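You operate a simulated robot arm through the tools that you are given. There is no shell and no other tool. Be economical: measure what you need, move in short steps, check, and stop when the job is done.

You are at the controls of a simulated robot arm. One attempt, no reset.

TASK
Switch the winder off, free the wound bobbin, stand it on the STOCK square and reset the meter.
Fine: switch OFF before the latch is freed; leave the length dial as it is.

It is judged by the outcome, as a careful person would: the job done as asked, and still so three seconds after it is handed in. It fails if anything else is knocked over, pushed out of place, dropped, spilled or broken.

THE ROBOT
A 7-joint arm with a two-finger parallel gripper, fixed in place. Base frame: the origin is at the foot of the arm, x ahead of it, y to its left, z up; the work surface is at about z = 0.798. Lengths are in m, angles in rad, forces in N, time in s.
With the tool pointing down near the work surface it reaches from about 0.24 to 0.68 m from the base axis. Its first joint turns from -1.152 to 1.152 rad. Payload 2.4 kg.
Tool frame: the origin (TCP) lies between the finger pads and is the grasp point; the fingertips stand 0.03 m ahead of it; z points along the fingers, y is the line along which they close. Largest opening 0.094 m; finger width 0.028, thickness 0.01; the body of the gripper, 0.05 by 0.096 m, starts 0.055 m behind the TCP.
Orientation is that of the tool frame in the base frame, as a unit quaternion [w, x, y, z]. With the fingers straight down and closing along the base's y, the tool's x points along the base's -x, its y along +y and its z along -z.

THE INTERFACE
- The arm moves only by the tool jog_arm. Its argument "steps" is a list of rows, each an object (a shift or turn left out is 0, a gripper value left out holds the last) with "rotation": the turn, a rotation vector about the base's x, y, z in units of 180 degrees (1.0 is 180 degrees), a list of three; "delta_pos": the shift along the base's x, y, z in units of 500 mm (1.0 is 500 mm), a list of three; "hand": the opening, from 0 (shut) to 1 (fully open). In form: [{"rotation": [rx, ry, rz], "delta_pos": [tx, ty, tz], "hand": hand}, ...]. A call has 1 to 8 rows; each row is the pose to reach, as a shift and turn from the pose commanded when the call began. A call with a number of a shift or a turn outside -1 to 1 is refused whole. Rows are played at 5 a second. More than 0.05 m and 0.15 rad between two rows, or a gripper value outside its range, and nothing of the call is played. A pose out of reach is approached as far as the arm can. The call stops where the force on the tool passes 40 N (or 10 N more than at its start, if that is more) or the arm is blocked; 0.2 s more then pass. The fingers move at their own pace (about 0.153 m/s each) and stop on an object; they squeeze with about 28 N. The grip force told is the motor's: it shows also when the fingers shut on nothing. Time passes only in rows, and 0.2 s behind the last, so rows that repeat a pose let the fingers close. The reply holds the time, the measured pose of the TCP, the force on the tool along the base axes, the opening and the grip force, in the units named above and with some noise, and new pictures: "views" is both (left out), scene, wrist or none.
- Cameras (640 x 400 px; columns grow to the right, rows downward): "scene" is fixed at [0.0533, 0.5022, 1.428]; the picture's right is [-0.47, -0.88, 0.00], its down [-0.63, 0.34, -0.70] and it looks along [0.62, -0.33, -0.71] (base axes); focal length 265 px, centre (320, 200). "wrist" rides on the gripper at [0.076, 0.014, -0.102] in the tool frame; the picture's right is [-0.18, 0.98, 0.00], its down [-0.75, -0.14, -0.64] and it looks along [-0.63, -0.12, 0.77] (tool axes); focal length 243 px, centre (320, 200). There is no depth. A picture from a camera that has moved, and an enlarged one, comes with that camera's place and axes in the base frame and with its lens.
- zoom(camera, box): a new picture of the part [left, top, right, bottom] of that camera's present view, enlarged. No time passes.
- hand_in(): hands the job in; it is judged then, once.

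Work in short steps. Places have to be worked out from the pictures, the camera data and where the tool is seen: move nearer, look again, correct. Check each grasp and each placing, and mend what went wrong. You have 120 turns and 170 pictures in all, those below and enlarged ones among them. Open the gripper and draw the arm clear of the work before you hand the job in, unless the task says otherwise; then end with one line.

The tools are called after ">>>" as name(argument=value, ...) on one line, values as JSON. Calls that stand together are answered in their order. jog_arm: Moves the arm, as the interface text tells. Its arguments: {"type":"object","properties":{"steps":{"type":"array"},"views":{"type":"string","enum":["both","scene","wrist","none"]}},"required":["steps"]} The other tools are called the same way: zoom (camera, box) takes an enlarged picture of a part of a camera's view; hand_in () hands the job in.

At the start:

```text
time_s: 0.0
ee_pos: [0.4533, -0.0178, 1.1462]
tcp_rot: [0.0, 0.001, 1.0, 0.0]
contact_force: [-0.4, 0.0, 0.1]
finger_gap: 0.0939
finger_force: 0.1
```

scene: 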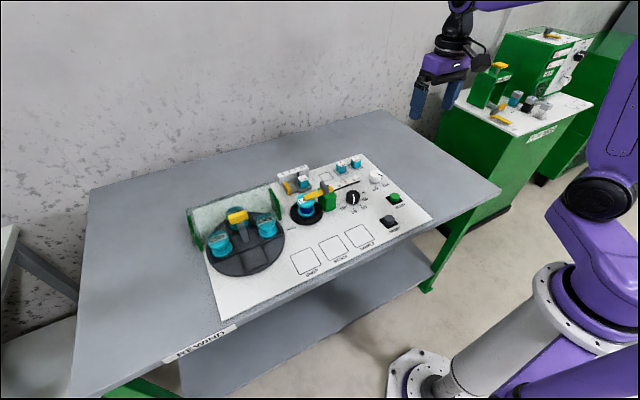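
wrist: 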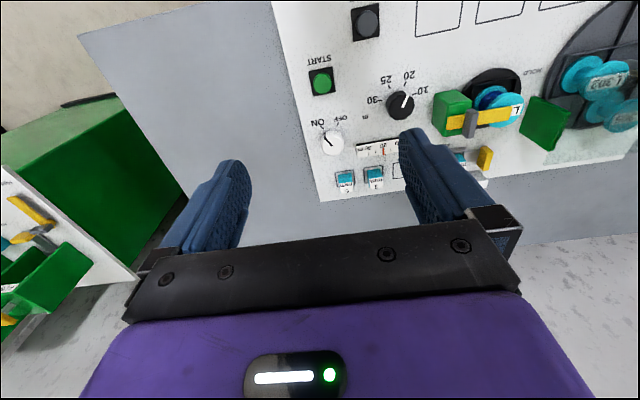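

The scene shows a panel with a turntable, winder, dial, switch, and buttons. I zoom in on both views to identify the items.

>>> zoom(camera="scene", box=[260, 150, 440, 262])

>>> zoom(camera="scene", box=[170, 180, 390, 318])

>>> zoom(camera="wrist", box=[280, 0, 640, 225])

```text
3.56 times, centred on (350, 206) of scene
camera zoom: at [0.0533, 0.5022, 1.428], right [-0.47, -0.88, 0.0], down [-0.63, 0.34, -0.7], along [0.62, -0.33, -0.71], focal length 942 px, centre (213, 179)
```

zoom: 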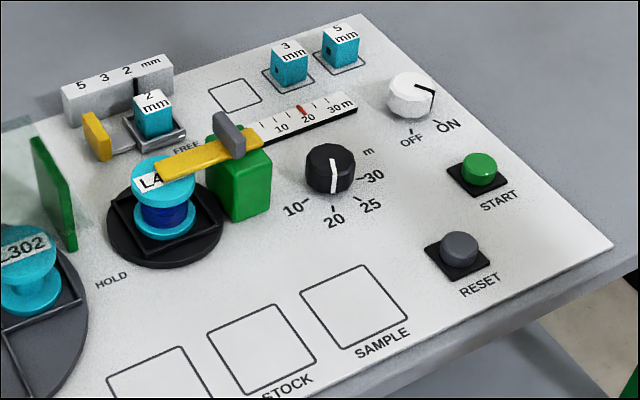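

```text
2.90 times, centred on (280, 249) of scene
camera zoom: at [0.0533, 0.5022, 1.428], right [-0.47, -0.88, 0.0], down [-0.63, 0.34, -0.7], along [0.62, -0.33, -0.71], focal length 768 px, centre (436, 58)
```

zoom: 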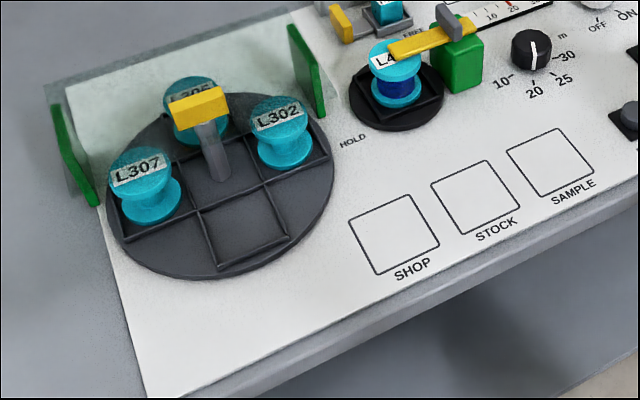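

```text
1.78 times, centred on (460, 112) of wrist
camera zoom: at [0.3768, -0.0037, 1.2486], right [0.18, 0.98, 0.0], down [0.75, -0.14, 0.64], along [0.63, -0.12, -0.77], focal length 431 px, centre (71, 356)
```

zoom: 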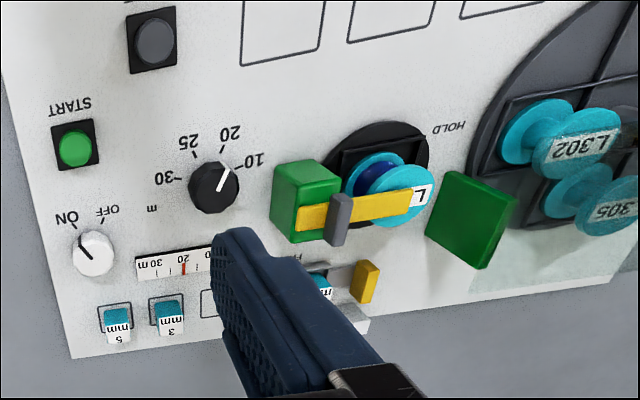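

The switch knob looks to be near (0.587, -0.01). I move nearer to look at it more closely.

>>> jog_arm(steps=[{"delta_pos": [0.03, 0.005, -0.085]}, {"delta_pos": [0.06, 0.01, -0.17]}, {"delta_pos": [0.094, 0.016, -0.252]}, {"delta_pos": [0.094, 0.016, -0.252]}], views="wrist")

```text
time_s: 1.0
ee_pos: [0.4999, -0.0087, 1.0184]
tcp_rot: [0.0, 0.0, 1.0, 0.0]
contact_force: [0.1, 0.3, -1.0]
finger_gap: 0.094
finger_force: 0.0
camera wrist: at [0.4244, 0.004, 1.1218], right [0.18, 0.98, 0.0], down [0.75, -0.14, 0.64], along [0.63, -0.12, -0.77], focal length 243 px, centre (320, 200)
```

wrist: 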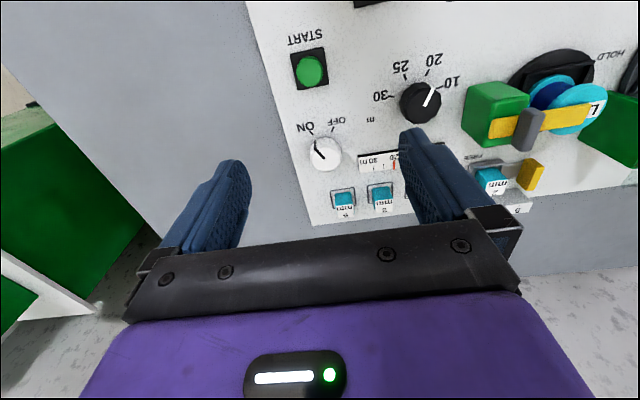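

>>> zoom(camera="wrist", box=[270, 90, 430, 190])

>>> zoom(camera="wrist", box=[430, 30, 640, 220])

>>> zoom(camera="scene", box=[340, 150, 420, 200])

```text
4.00 times, centred on (350, 140) of wrist
camera zoom: at [0.4244, 0.004, 1.1218], right [0.18, 0.98, 0.0], down [0.75, -0.14, 0.64], along [0.63, -0.12, -0.77], focal length 970 px, centre (200, 440)
```

zoom: 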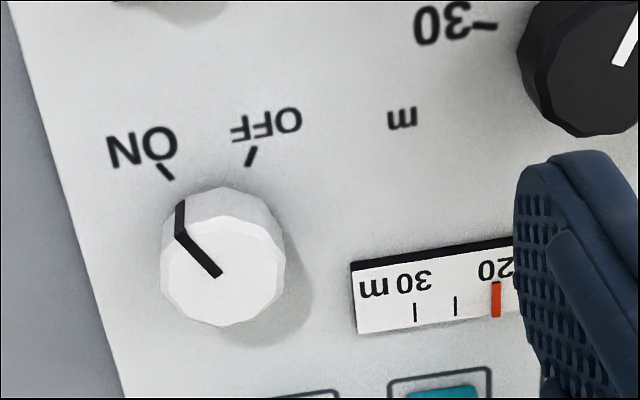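

```text
2.11 times, centred on (535, 125) of wrist
camera zoom: at [0.4244, 0.004, 1.1218], right [0.18, 0.98, 0.0], down [0.75, -0.14, 0.64], along [0.63, -0.12, -0.77], focal length 511 px, centre (-133, 358)
```

zoom: 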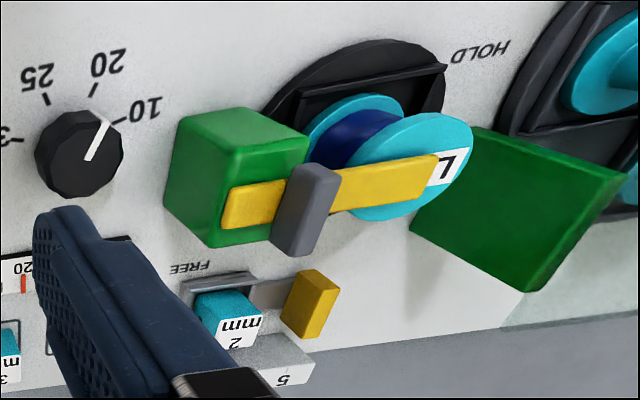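

```text
8.00 times, centred on (380, 175) of scene
camera zoom: at [0.0533, 0.5022, 1.428], right [-0.47, -0.88, 0.0], down [-0.63, 0.34, -0.7], along [0.62, -0.33, -0.71], focal length 2120 px, centre (-160, 400)
```

zoom: 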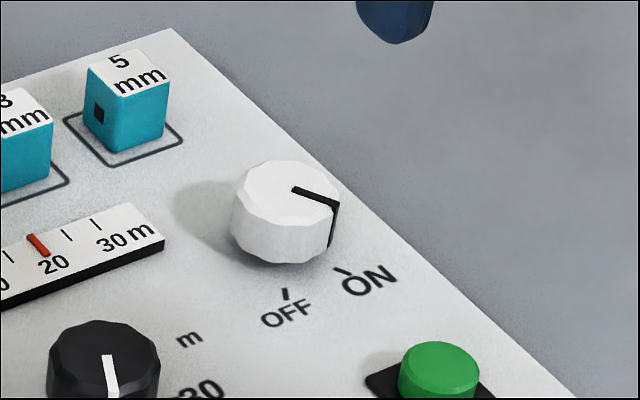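

The knob is at about (0.594, -0.02), its top is near z 0.823, and OFF lies about 55-60° clockwise from above. I move over it, pre-turned by +30°.

>>> jog_arm(steps=[{"delta_pos": [0.047, -0.005, -0.06], "rotation": [0, 0, 0.042], "hand": 0.64}, {"delta_pos": [0.094, -0.01, -0.12], "rotation": [0, 0, 0.084]}, {"delta_pos": [0.141, -0.016, -0.18], "rotation": [0, 0, 0.125]}, {"delta_pos": [0.188, -0.021, -0.24], "rotation": [0, 0, 0.167]}, {"delta_pos": [0.188, -0.021, -0.24], "rotation": [0, 0, 0.167]}])

```text
time_s: 2.2
ee_pos: [0.5933, -0.0205, 0.9016]
tcp_rot: [0.0, -0.261, 0.965, 0.0]
contact_force: [0.1, 0.2, 0.5]
finger_gap: 0.0601
finger_force: 0.1
camera wrist: at [0.5214, -0.0466, 1.0031], right [-0.33, 0.94, 0.0], down [0.72, 0.26, 0.64], along [0.61, 0.21, -0.77], focal length 243 px, centre (320, 200)
```

scene: 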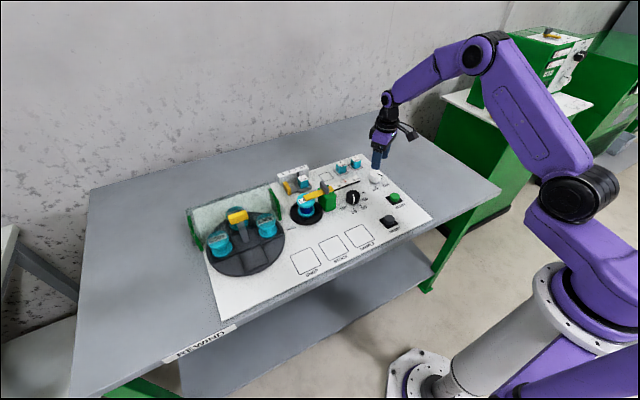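
wrist: 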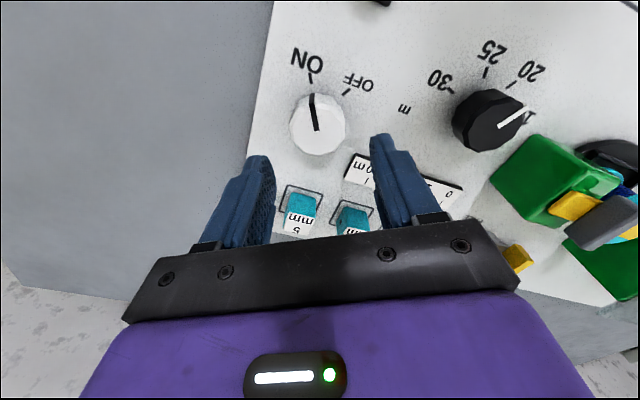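

The knob lies between the fingers, so I descend around it with the fingers still open.

>>> jog_arm(steps=[{"delta_pos": [0.0, 0, -0.06]}, {"delta_pos": [0.002, 0, -0.12]}, {"delta_pos": [0.002, 0, -0.12]}])

>>> zoom(camera="scene", box=[340, 140, 420, 190])

```text
time_s: 3.0
ee_pos: [0.5955, -0.0193, 0.8385]
tcp_rot: [-0.001, -0.26, 0.966, 0.001]
contact_force: [-0.6, 0.5, 0.4]
finger_gap: 0.0603
finger_force: 0.0
camera wrist: at [0.5225, -0.0465, 0.9418], right [-0.33, 0.94, 0.0], down [0.72, 0.26, 0.64], along [0.61, 0.21, -0.77], focal length 243 px, centre (320, 200)
```

scene: 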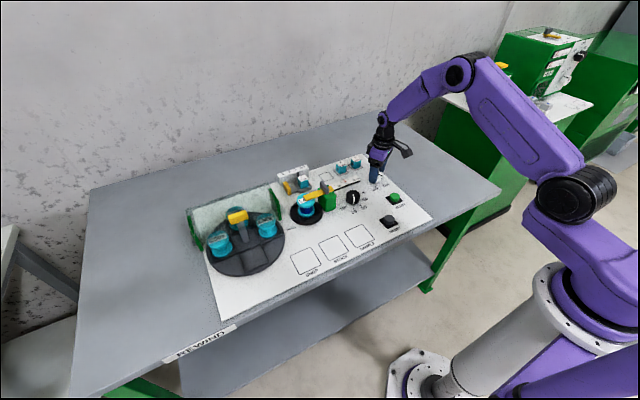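
wrist: 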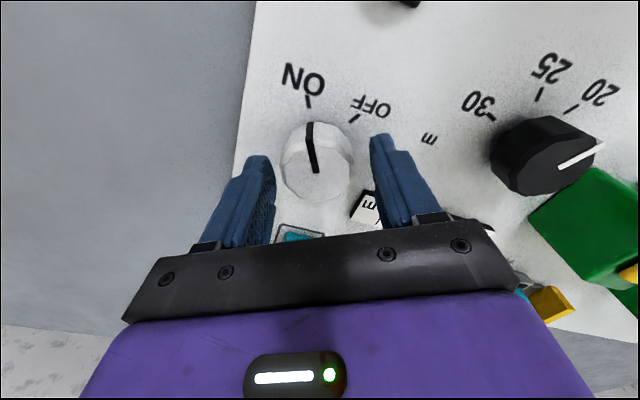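

```text
8.00 times, centred on (380, 165) of scene
camera zoom: at [0.0533, 0.5022, 1.428], right [-0.47, -0.88, 0.0], down [-0.63, 0.34, -0.7], along [0.62, -0.33, -0.71], focal length 2120 px, centre (-160, 480)
```

zoom: 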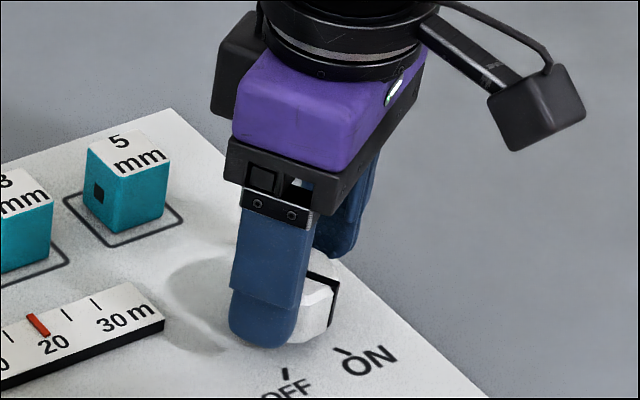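

The knob is centred between the fingers, so I close on it.

>>> jog_arm(steps=[{"hand": 0}, {"hand": 0}, {"hand": 0}], views="none")

>>> jog_arm(steps=[{"rotation": [0, 0, -0.04]}, {"rotation": [0, 0, -0.08]}, {"rotation": [0, 0, -0.12]}, {"rotation": [0, 0, -0.16]}, {"rotation": [0, 0, -0.2]}, {"rotation": [0, 0, -0.24]}, {"rotation": [0, 0, -0.28]}, {"rotation": [0, 0, -0.28]}])

```text
time_s: 3.8
ee_pos: [0.5961, -0.0214, 0.839]
tcp_rot: [0.001, -0.258, 0.966, 0.0]
contact_force: [12.5, -12.5, -13.7]
finger_gap: 0.0445
finger_force: 44.9
```

```text
time_s: 5.6
ee_pos: [0.5969, -0.0189, 0.8395]
tcp_rot: [0.001, 0.177, 0.984, 0.0]
contact_force: [20.9, -3.2, -23.2]
finger_gap: 0.0445
finger_force: 44.6
camera wrist: at [0.5294, 0.0205, 0.9417], right [0.51, 0.86, 0.0], down [0.65, -0.39, 0.64], along [0.55, -0.33, -0.76], focal length 243 px, centre (320, 200)
```

scene: 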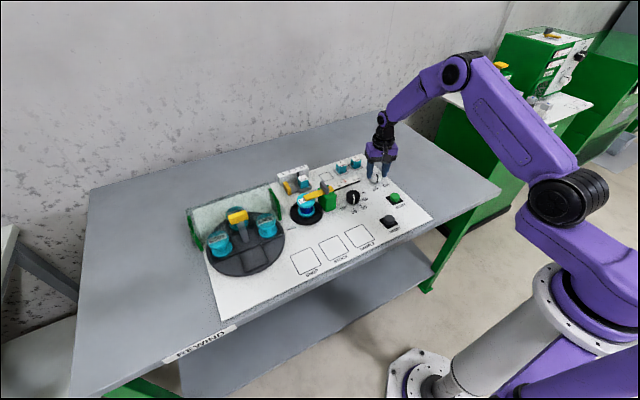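
wrist: 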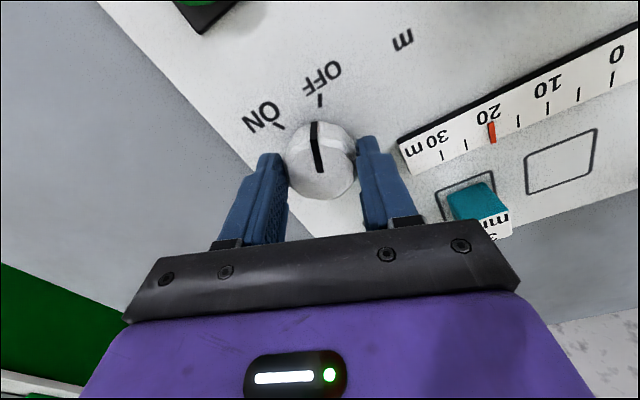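

>>> zoom(camera="wrist", box=[250, 80, 400, 210])

```text
3.08 times, centred on (325, 145) of wrist
camera zoom: at [0.5294, 0.0205, 0.9417], right [0.51, 0.86, 0.0], down [0.65, -0.39, 0.64], along [0.55, -0.33, -0.76], focal length 746 px, centre (305, 369)
```

zoom: 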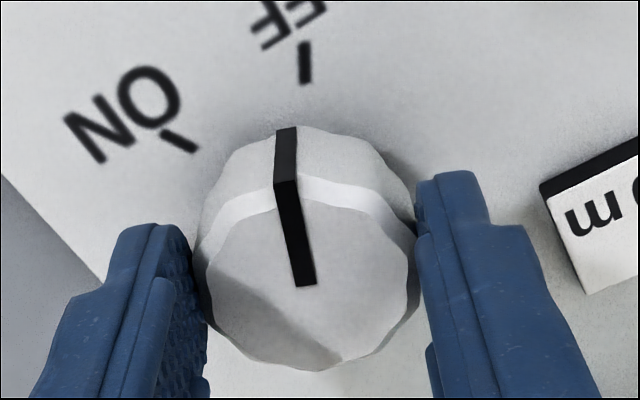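

The pointer is about 10° short of the OFF mark, so I turn a little more.

>>> jog_arm(steps=[{"rotation": [0, 0, -0.03]}, {"rotation": [0, 0, -0.06]}, {"rotation": [0, 0, -0.06]}], views="none")

>>> zoom(camera="wrist", box=[250, 80, 400, 210])

```text
time_s: 6.4
ee_pos: [0.5953, -0.0175, 0.8386]
tcp_rot: [0.002, 0.268, 0.963, 0.0]
contact_force: [21.2, 5.7, -25.1]
finger_gap: 0.0443
finger_force: 45.2
```

```text
3.08 times, centred on (325, 145) of wrist
camera zoom: at [0.538, 0.033, 0.9418], right [0.66, 0.75, 0.0], down [0.57, -0.51, 0.64], along [0.48, -0.43, -0.76], focal length 746 px, centre (305, 369)
```

zoom: 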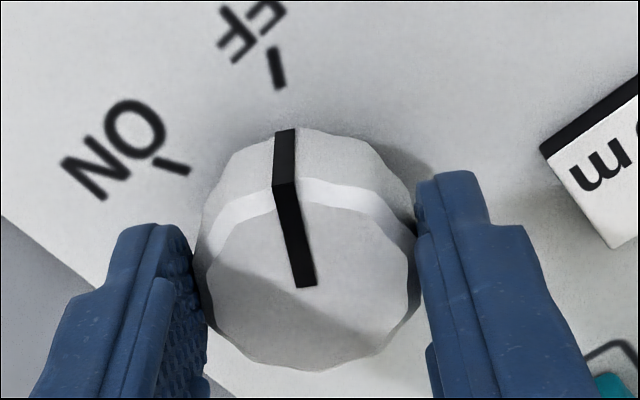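

The pointer now lines up with the OFF tick. I release the knob and rise, turning back toward neutral as I go.

>>> jog_arm(steps=[{"hand": 0.6}, {"hand": 0.6}, {"delta_pos": [0, 0, 0.09]}, {"delta_pos": [-0.05, 0, 0.17], "rotation": [0, 0, 0.045]}, {"delta_pos": [-0.1, 0.05, 0.22], "rotation": [0, 0, 0.09]}, {"delta_pos": [-0.14, 0.11, 0.27], "rotation": [0, 0, 0.135]}, {"delta_pos": [-0.17, 0.17, 0.3], "rotation": [0, 0, 0.173]}, {"delta_pos": [-0.17, 0.2, 0.3], "rotation": [0, 0, 0.173]}])

>>> zoom(camera="scene", box=[340, 150, 420, 200])

```text
time_s: 8.2
ee_pos: [0.5099, 0.0809, 0.9896]
tcp_rot: [0.001, -0.001, 1.0, 0.0]
contact_force: [1.1, 0.1, -0.1]
finger_gap: 0.0562
finger_force: 0.0
camera wrist: at [0.4339, 0.0944, 1.0927], right [0.18, 0.98, 0.0], down [0.75, -0.14, 0.64], along [0.63, -0.12, -0.77], focal length 243 px, centre (320, 200)
```

scene: 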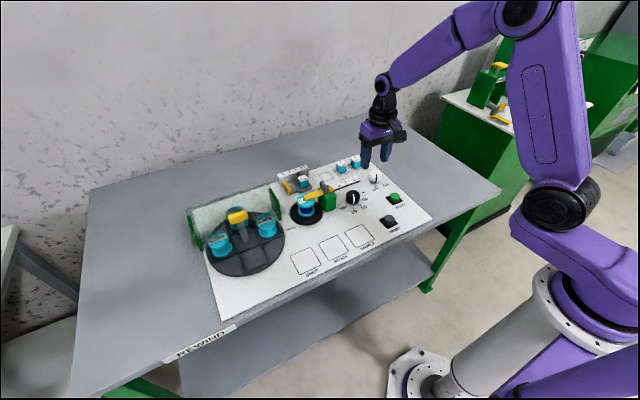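
wrist: 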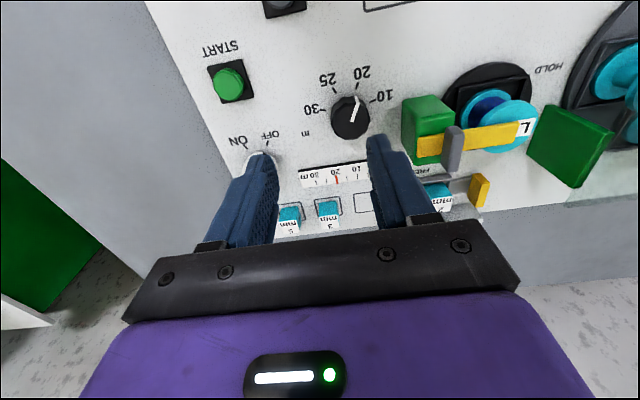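

```text
8.00 times, centred on (380, 175) of scene
camera zoom: at [0.0533, 0.5022, 1.428], right [-0.47, -0.88, 0.0], down [-0.63, 0.34, -0.7], along [0.62, -0.33, -0.71], focal length 2120 px, centre (-160, 400)
```

zoom: 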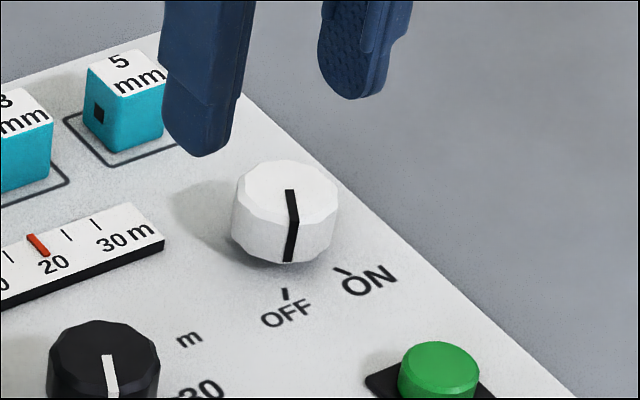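

The switch now points at OFF. Next I look closely at the latch.

>>> zoom(camera="wrist", box=[390, 50, 600, 210])

>>> zoom(camera="scene", box=[270, 165, 370, 235])

```text
2.50 times, centred on (495, 130) of wrist
camera zoom: at [0.4339, 0.0944, 1.0927], right [0.18, 0.98, 0.0], down [0.75, -0.14, 0.64], along [0.63, -0.12, -0.77], focal length 606 px, centre (-118, 375)
```

zoom: 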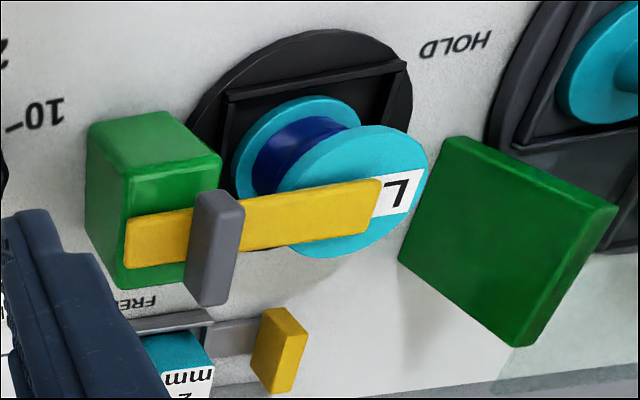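

```text
5.71 times, centred on (320, 200) of scene
camera zoom: at [0.0533, 0.5022, 1.428], right [-0.47, -0.88, 0.0], down [-0.63, 0.34, -0.7], along [0.62, -0.33, -0.71], focal length 1514 px, centre (320, 200)
```

zoom: 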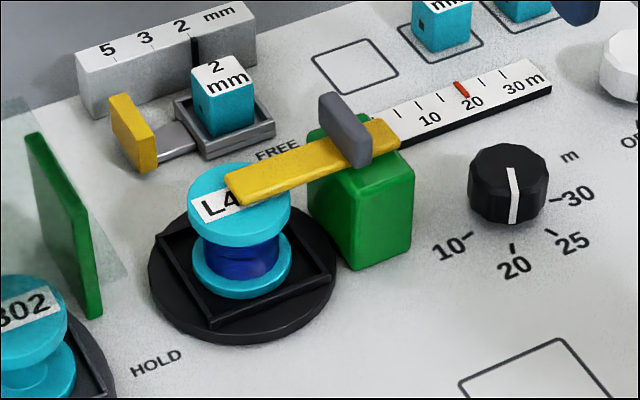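

From both views the latch bar runs along y at x≈0.58, from y≈0.177 to 0.272, with its top near z 0.857. The tab is at y≈0.207 and the pivot is in the green block, so FREE means swinging it toward +x. I move above the tab to check.

>>> jog_arm(steps=[{"delta_pos": [0.04, 0.08, 0], "hand": 0.5}, {"delta_pos": [0.08, 0.16, -0.02]}, {"delta_pos": [0.12, 0.23, -0.04]}, {"delta_pos": [0.13, 0.254, -0.06]}, {"delta_pos": [0.13, 0.254, -0.06]}])

>>> zoom(camera="scene", box=[270, 145, 370, 215])

```text
time_s: 9.4
ee_pos: [0.5753, 0.2071, 0.959]
tcp_rot: [0.0, 0.0, 1.0, 0.0]
contact_force: [0.0, 0.4, 0.7]
finger_gap: 0.0469
finger_force: 0.0
camera wrist: at [0.4989, 0.2212, 1.0624], right [0.18, 0.98, 0.0], down [0.75, -0.14, 0.64], along [0.63, -0.12, -0.77], focal length 243 px, centre (320, 200)
```

scene: 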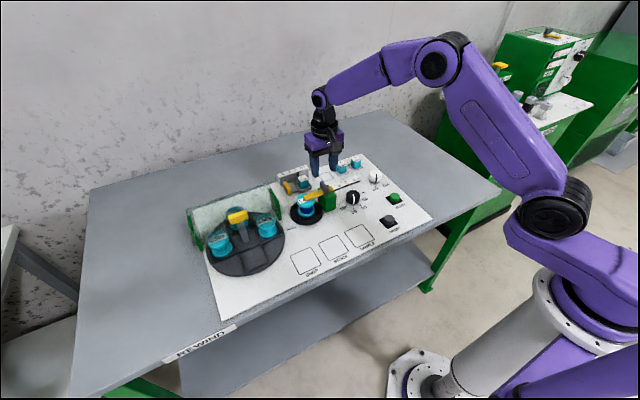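
wrist: 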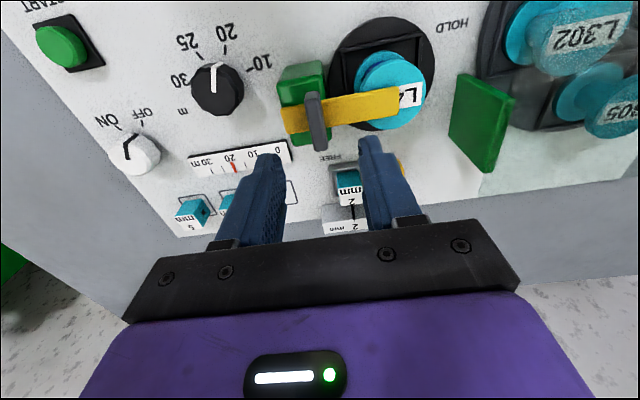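

```text
5.71 times, centred on (320, 180) of scene
camera zoom: at [0.0533, 0.5022, 1.428], right [-0.47, -0.88, 0.0], down [-0.63, 0.34, -0.7], along [0.62, -0.33, -0.71], focal length 1514 px, centre (320, 314)
```

zoom: 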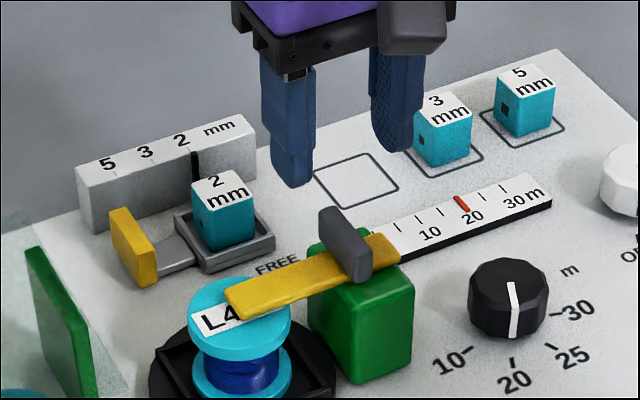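

>>> zoom(camera="wrist", box=[260, 40, 440, 160])

```text
3.33 times, centred on (350, 100) of wrist
camera zoom: at [0.4989, 0.2212, 1.0624], right [0.18, 0.98, 0.0], down [0.75, -0.14, 0.64], along [0.63, -0.12, -0.77], focal length 809 px, centre (220, 533)
```

zoom: 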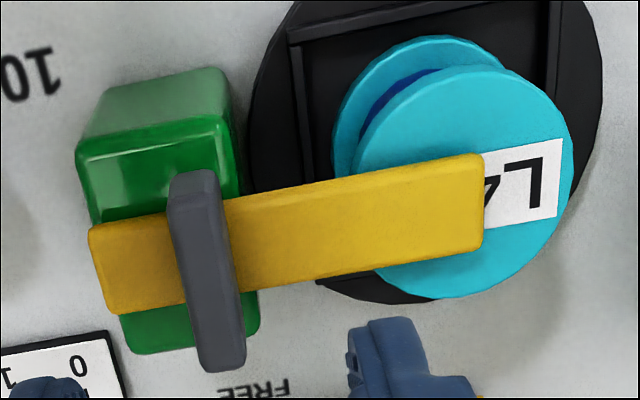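

The tab lies between the fingers at about (0.57, 0.206), with its top near z 0.888. I descend so the fingertips sit just above the bar.

>>> jog_arm(steps=[{"delta_pos": [-0.004, 0, -0.07]}, {"delta_pos": [-0.008, -0.002, -0.13]}, {"delta_pos": [-0.008, -0.002, -0.13]}])

>>> zoom(camera="scene", box=[270, 145, 370, 215])

```text
time_s: 10.2
ee_pos: [0.5711, 0.2067, 0.8941]
tcp_rot: [0.0, -0.001, 1.0, 0.0]
contact_force: [-0.4, -0.1, 0.4]
finger_gap: 0.0468
finger_force: 0.1
camera wrist: at [0.4955, 0.2199, 0.9972], right [0.18, 0.98, 0.0], down [0.75, -0.14, 0.64], along [0.63, -0.12, -0.77], focal length 243 px, centre (320, 200)
```

scene: 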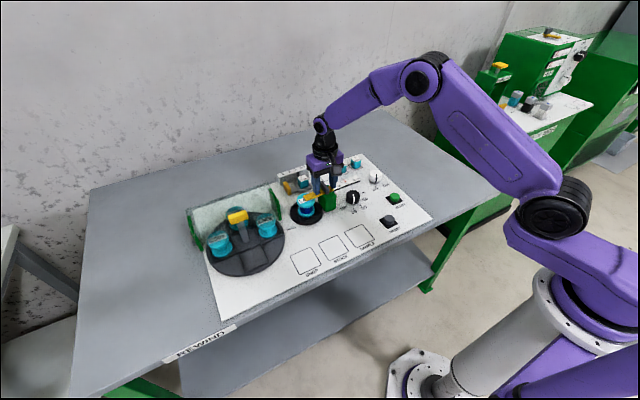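
wrist: 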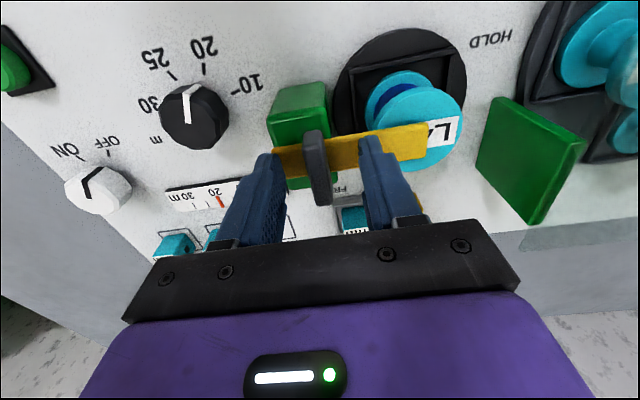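

```text
5.71 times, centred on (320, 180) of scene
camera zoom: at [0.0533, 0.5022, 1.428], right [-0.47, -0.88, 0.0], down [-0.63, 0.34, -0.7], along [0.62, -0.33, -0.71], focal length 1514 px, centre (320, 314)
```

zoom: 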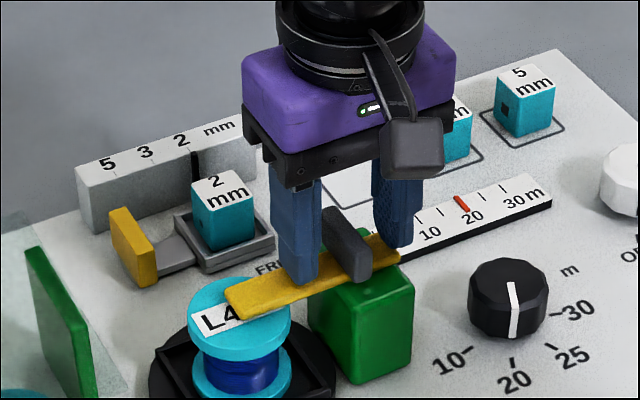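

The tab is straddled with no contact force, so I close on it.

>>> jog_arm(steps=[{"hand": 0}, {"hand": 0}, {"hand": 0}], views="wrist")

```text
time_s: 11.0
ee_pos: [0.5726, 0.2047, 0.8942]
tcp_rot: [-0.001, 0.001, 1.0, -0.001]
contact_force: [-1.7, -7.0, -0.3]
finger_gap: 0.0119
finger_force: 45.1
camera wrist: at [0.4956, 0.2187, 0.9973], right [0.19, 0.98, 0.0], down [0.75, -0.14, 0.64], along [0.63, -0.12, -0.77], focal length 243 px, centre (320, 200)
```

wrist: 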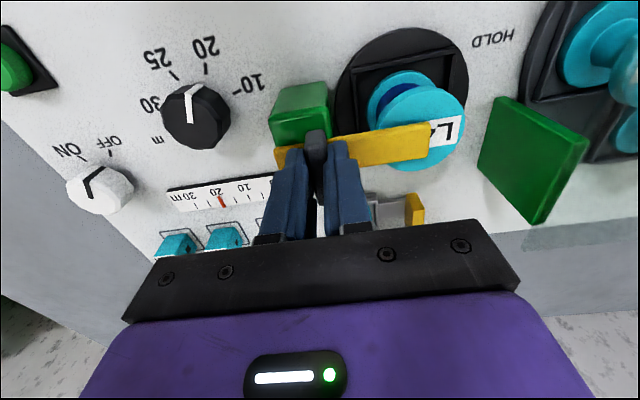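

The tab is gripped. I try a first 21° swing clockwise about the presumed pivot and watch the forces.

>>> jog_arm(steps=[{"rotation": [0, 0, -0.04], "delta_pos": [0.003, 0.001, 0]}, {"rotation": [0, 0, -0.08], "delta_pos": [0.006, 0.002, 0]}, {"rotation": [0, 0, -0.12], "delta_pos": [0.009, 0.002, 0]}, {"rotation": [0, 0, -0.12], "delta_pos": [0.009, 0.002, 0]}])

>>> zoom(camera="scene", box=[270, 145, 370, 215])

```text
time_s: 12.0
ee_pos: [0.5734, 0.2065, 0.8948]
tcp_rot: [-0.005, 0.188, 0.982, -0.003]
contact_force: [-29.8, -13.9, 13.2]
finger_gap: 0.0119
finger_force: 44.8
camera wrist: at [0.5078, 0.2474, 0.9977], right [0.53, 0.85, -0.01], down [0.65, -0.41, 0.64], along [0.53, -0.35, -0.77], focal length 243 px, centre (320, 200)
```

scene: 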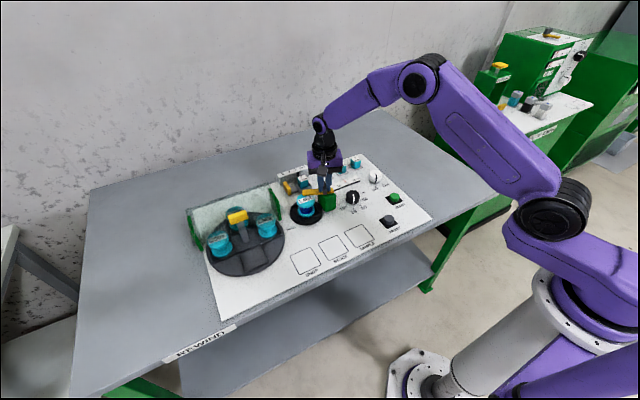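
wrist: 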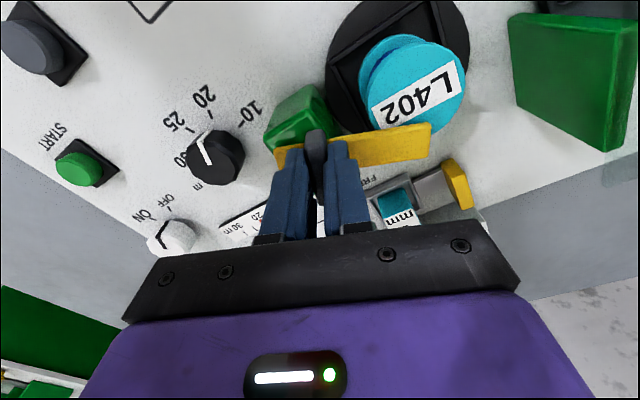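

```text
5.71 times, centred on (320, 180) of scene
camera zoom: at [0.0522, 0.5017, 1.4282], right [-0.47, -0.88, 0.0], down [-0.63, 0.34, -0.7], along [0.62, -0.33, -0.71], focal length 1514 px, centre (320, 314)
```

zoom: 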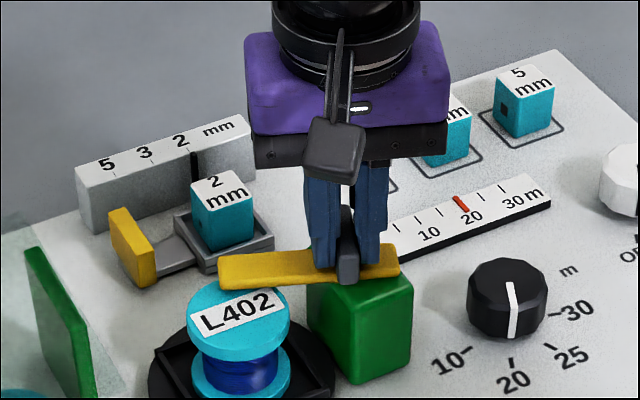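

The bar turns about a pivot close to the tab, at about (0.578, 0.2035). I continue the swing with the corrected arc.

>>> jog_arm(steps=[{"rotation": [0, 0, -0.04], "delta_pos": [-0.004, 0.001, 0]}, {"rotation": [0, 0, -0.08], "delta_pos": [-0.003, 0.0015, 0]}, {"rotation": [0, 0, -0.12], "delta_pos": [-0.002, 0.002, 0]}, {"rotation": [0, 0, -0.16], "delta_pos": [-0.001, 0.0025, 0]}, {"rotation": [0, 0, -0.2], "delta_pos": [0.0005, 0.003, 0]}, {"rotation": [0, 0, -0.24], "delta_pos": [0.002, 0.0035, 0]}, {"rotation": [0, 0, -0.28], "delta_pos": [0.003, 0.004, 0]}, {"rotation": [0, 0, -0.32], "delta_pos": [0.004, 0.004, 0]}])

>>> zoom(camera="scene", box=[270, 145, 370, 215])

```text
time_s: 13.8
ee_pos: [0.574, 0.2081, 0.894]
tcp_rot: [-0.003, 0.638, 0.77, -0.003]
contact_force: [-24.8, -9.9, 2.8]
finger_gap: 0.012
finger_force: 45.0
camera wrist: at [0.5755, 0.2854, 0.9969], right [1.0, 0.0, -0.01], down [0.01, -0.76, 0.64], along [-0.01, -0.64, -0.76], focal length 243 px, centre (320, 200)
```

scene: 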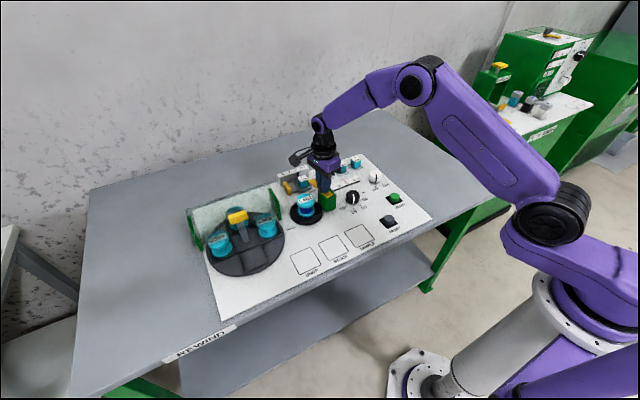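
wrist: 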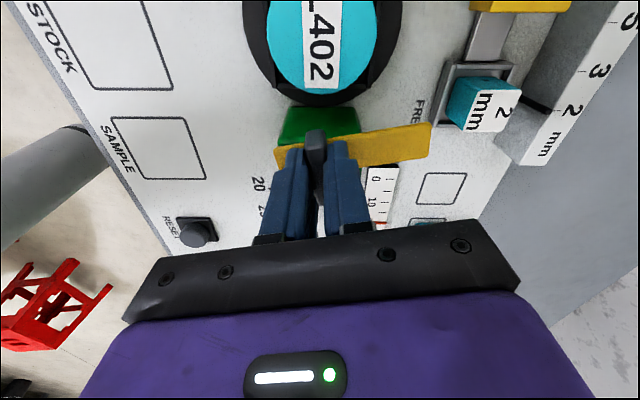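

```text
5.71 times, centred on (320, 180) of scene
camera zoom: at [0.0526, 0.5019, 1.4281], right [-0.47, -0.88, 0.0], down [-0.63, 0.34, -0.7], along [0.62, -0.33, -0.71], focal length 1514 px, centre (320, 314)
```

zoom: 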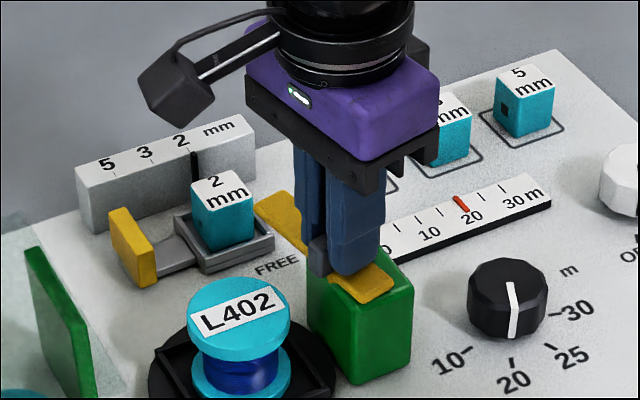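

The bar is clear of the bobbin. I turn about 10° further to bring it fully to FREE, and relax the x offset.

>>> jog_arm(steps=[{"rotation": [0, 0, -0.02], "delta_pos": [-0.004, 0, 0]}, {"rotation": [0, 0, -0.04], "delta_pos": [-0.006, 0, 0]}, {"rotation": [0, 0, -0.06], "delta_pos": [-0.006, 0, 0]}, {"rotation": [0, 0, -0.06], "delta_pos": [-0.006, 0, 0]}], views="none")

>>> zoom(camera="scene", box=[270, 145, 370, 215])

```text
time_s: 14.8
ee_pos: [0.5748, 0.2084, 0.8954]
tcp_rot: [0.001, 0.707, 0.707, 0.0]
contact_force: [-0.8, -6.4, -14.4]
finger_gap: 0.0119
finger_force: 44.5
```

```text
5.71 times, centred on (320, 180) of scene
camera zoom: at [0.0536, 0.5022, 1.428], right [-0.47, -0.88, 0.0], down [-0.63, 0.34, -0.7], along [0.62, -0.33, -0.71], focal length 1514 px, centre (320, 314)
```

zoom: 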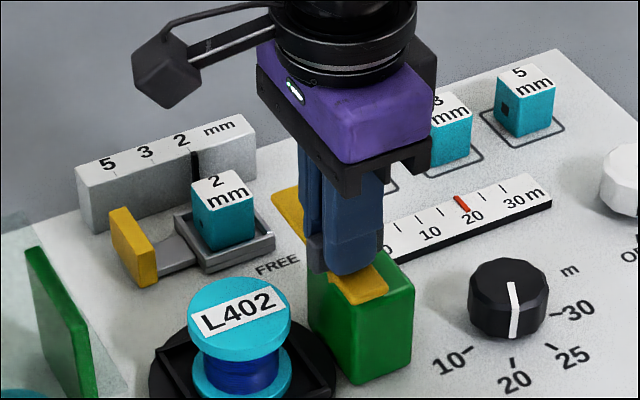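

The latch is swung 90° to FREE. I release the tab and rise, then move toward the bobbin at about (0.578, 0.27), keeping this orientation so the fingers close along x.

>>> jog_arm(steps=[{"hand": 0.4}, {"hand": 0.4}, {"delta_pos": [0, 0, 0.08]}, {"delta_pos": [0, 0, 0.16], "hand": 0.85}, {"delta_pos": [0.006, 0.06, 0.16]}, {"delta_pos": [0.007, 0.124, 0.14]}, {"delta_pos": [0.007, 0.124, 0.14]}])

>>> zoom(camera="scene", box=[270, 145, 370, 215])

>>> zoom(camera="wrist", box=[220, 40, 460, 200])

```text
time_s: 16.4
ee_pos: [0.5785, 0.2712, 0.9643]
tcp_rot: [0.0, 0.707, 0.707, 0.0]
contact_force: [0.1, -1.2, 0.1]
finger_gap: 0.0798
finger_force: 0.1
camera wrist: at [0.5927, 0.3478, 1.0674], right [0.98, -0.18, 0.0], down [-0.14, -0.75, 0.64], along [-0.12, -0.63, -0.77], focal length 243 px, centre (320, 200)
```

scene: 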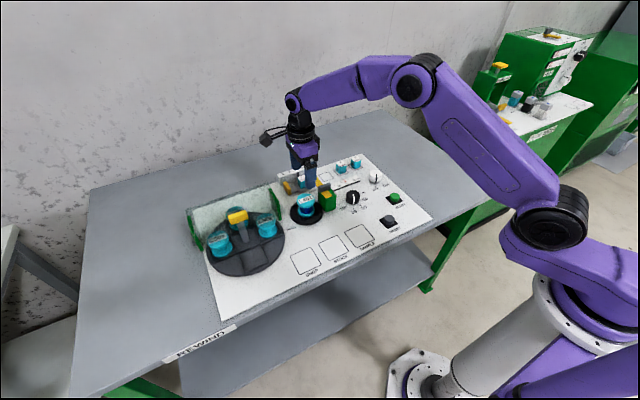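
wrist: 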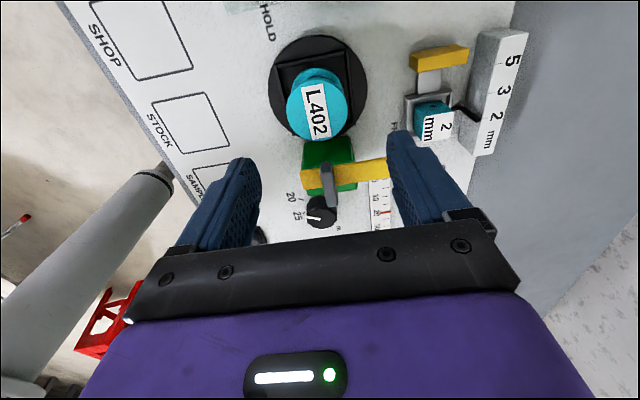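

```text
5.71 times, centred on (320, 180) of scene
camera zoom: at [0.0533, 0.5022, 1.428], right [-0.47, -0.88, 0.0], down [-0.63, 0.34, -0.7], along [0.62, -0.33, -0.71], focal length 1514 px, centre (320, 314)
```

zoom: 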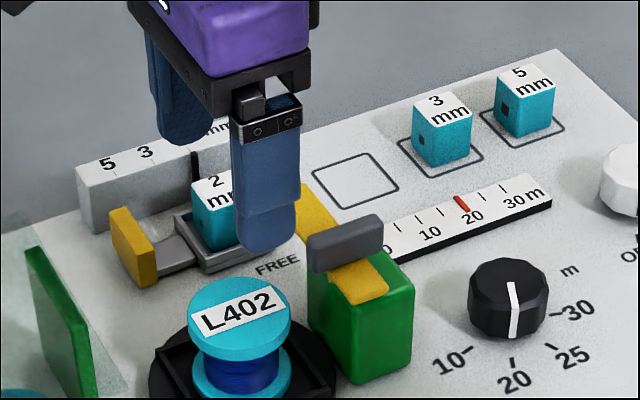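

```text
2.50 times, centred on (340, 120) of wrist
camera zoom: at [0.5927, 0.3478, 1.0674], right [0.98, -0.18, 0.0], down [-0.14, -0.75, 0.64], along [-0.12, -0.63, -0.77], focal length 606 px, centre (270, 400)
```

zoom: 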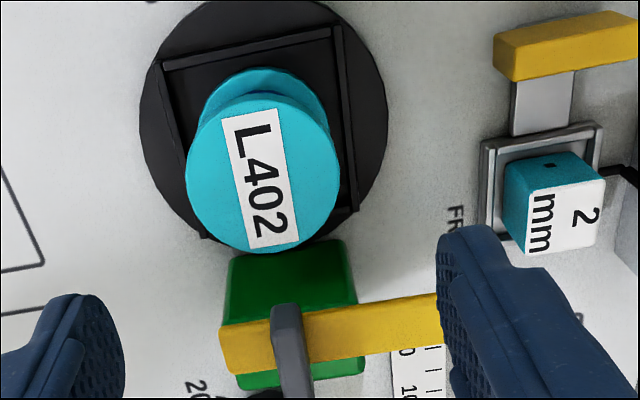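

The latch stays at FREE. The bobbin's top is at about (0.5765, 0.273, 0.852) with radius 0.027, so I descend around its upper flange.

>>> jog_arm(steps=[{"delta_pos": [-0.003, 0.006, -0.08]}, {"delta_pos": [-0.003, 0.006, -0.15]}, {"delta_pos": [-0.003, 0.006, -0.216]}, {"delta_pos": [-0.003, 0.006, -0.216]}])

>>> zoom(camera="scene", box=[260, 160, 360, 230])

```text
time_s: 17.4
ee_pos: [0.5767, 0.2757, 0.8566]
tcp_rot: [0.0, 0.707, 0.707, 0.0]
contact_force: [0.6, 0.4, 0.7]
finger_gap: 0.0796
finger_force: 0.0
camera wrist: at [0.5904, 0.3507, 0.9597], right [0.98, -0.18, 0.0], down [-0.14, -0.75, 0.64], along [-0.12, -0.63, -0.77], focal length 243 px, centre (320, 200)
```

scene: 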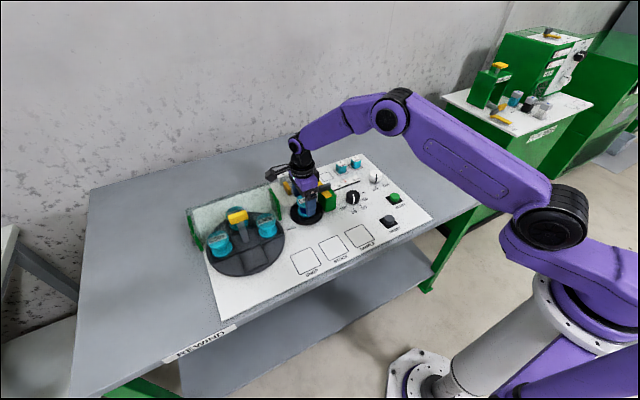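
wrist: 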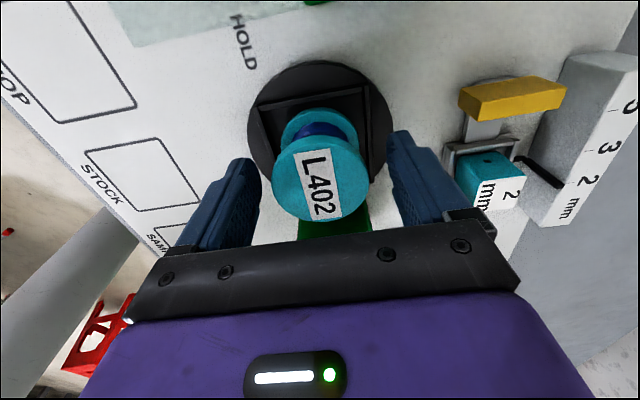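

```text
5.71 times, centred on (310, 195) of scene
camera zoom: at [0.0533, 0.5022, 1.428], right [-0.47, -0.88, 0.0], down [-0.63, 0.34, -0.7], along [0.62, -0.33, -0.71], focal length 1514 px, centre (377, 229)
```

zoom: 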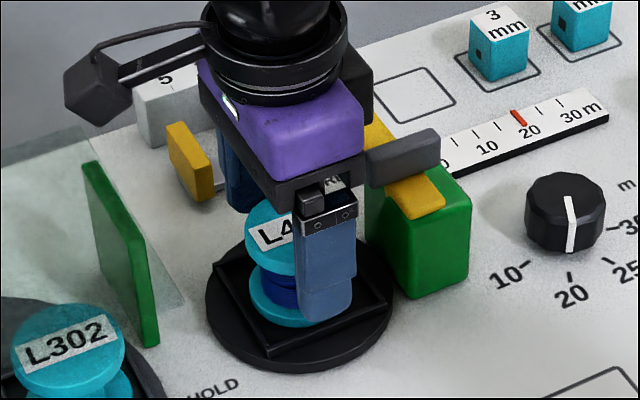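

The bobbin is centred between the fingers, so I grip it.

>>> jog_arm(steps=[{"hand": 0}, {"hand": 0}, {"hand": 0}], views="none")

>>> jog_arm(steps=[{"delta_pos": [0, 0, 0.03]}, {"delta_pos": [0, 0, 0.08]}, {"delta_pos": [0, 0, 0.14]}, {"delta_pos": [0, 0, 0.14]}])

>>> zoom(camera="scene", box=[260, 140, 400, 280])

```text
time_s: 18.2
ee_pos: [0.5753, 0.2752, 0.8575]
tcp_rot: [0.0, 0.707, 0.707, 0.0]
contact_force: [0.5, -0.1, -0.3]
finger_gap: 0.0552
finger_force: 28.1
```

```text
time_s: 19.2
ee_pos: [0.5758, 0.2755, 0.9274]
tcp_rot: [0.0, 0.707, 0.707, 0.0]
contact_force: [-0.7, -0.7, -0.2]
finger_gap: 0.0
finger_force: 28.4
camera wrist: at [0.5901, 0.3504, 1.0301], right [0.98, -0.18, 0.0], down [-0.14, -0.75, 0.64], along [-0.12, -0.63, -0.77], focal length 243 px, centre (320, 200)
```

scene: 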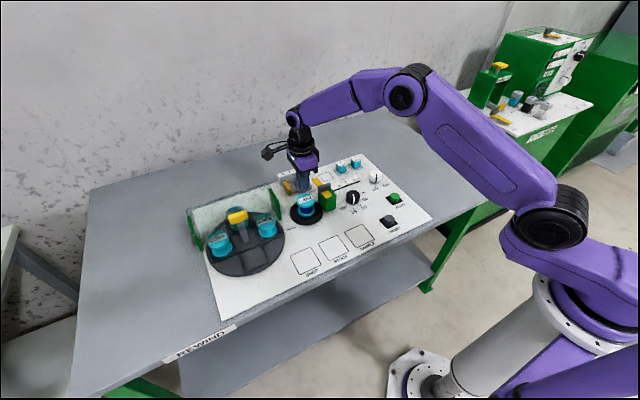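
wrist: 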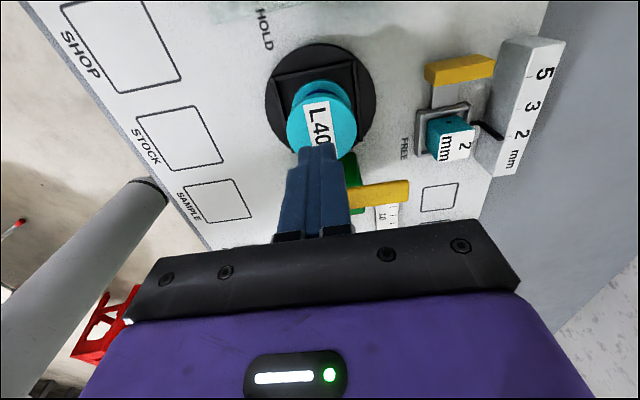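

```text
2.86 times, centred on (330, 210) of scene
camera zoom: at [0.0533, 0.5022, 1.428], right [-0.47, -0.88, 0.0], down [-0.63, 0.34, -0.7], along [0.62, -0.33, -0.71], focal length 757 px, centre (291, 171)
```

zoom: 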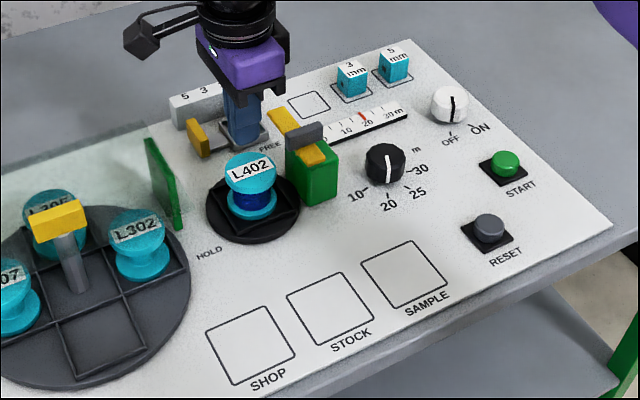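

The bobbin slipped out of the grip, with the fingers now shut at 0 and the bobbin still on its seat. I reopen and look at how it sits.

>>> jog_arm(steps=[{"hand": 0.85}, {"hand": 0.85}, {"delta_pos": [0, 0.0, 0.02]}], views="none")

>>> zoom(camera="scene", box=[275, 175, 345, 225])

>>> zoom(camera="wrist", box=[240, 40, 400, 160])

```text
time_s: 20.0
ee_pos: [0.5761, 0.2743, 0.9378]
tcp_rot: [0.001, 0.707, 0.707, 0.001]
contact_force: [-1.0, 0.3, 1.1]
finger_gap: 0.0799
finger_force: 0.0
```

```text
8.00 times, centred on (310, 200) of scene
camera zoom: at [0.0533, 0.5022, 1.428], right [-0.47, -0.88, 0.0], down [-0.63, 0.34, -0.7], along [0.62, -0.33, -0.71], focal length 2120 px, centre (400, 200)
```

zoom: 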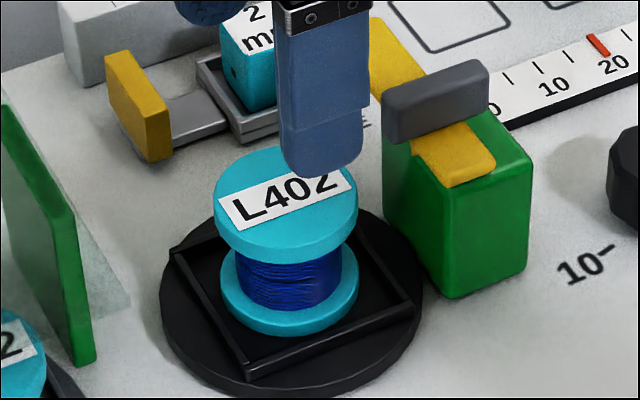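

```text
3.33 times, centred on (320, 100) of wrist
camera zoom: at [0.5903, 0.3504, 1.0401], right [0.98, -0.18, 0.0], down [-0.14, -0.75, 0.64], along [-0.12, -0.63, -0.77], focal length 809 px, centre (320, 533)
```

zoom: 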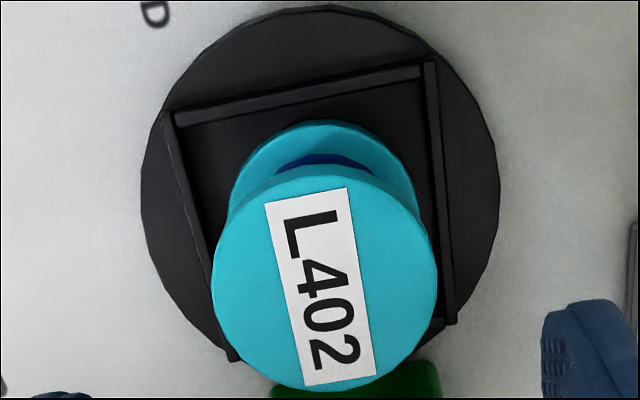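

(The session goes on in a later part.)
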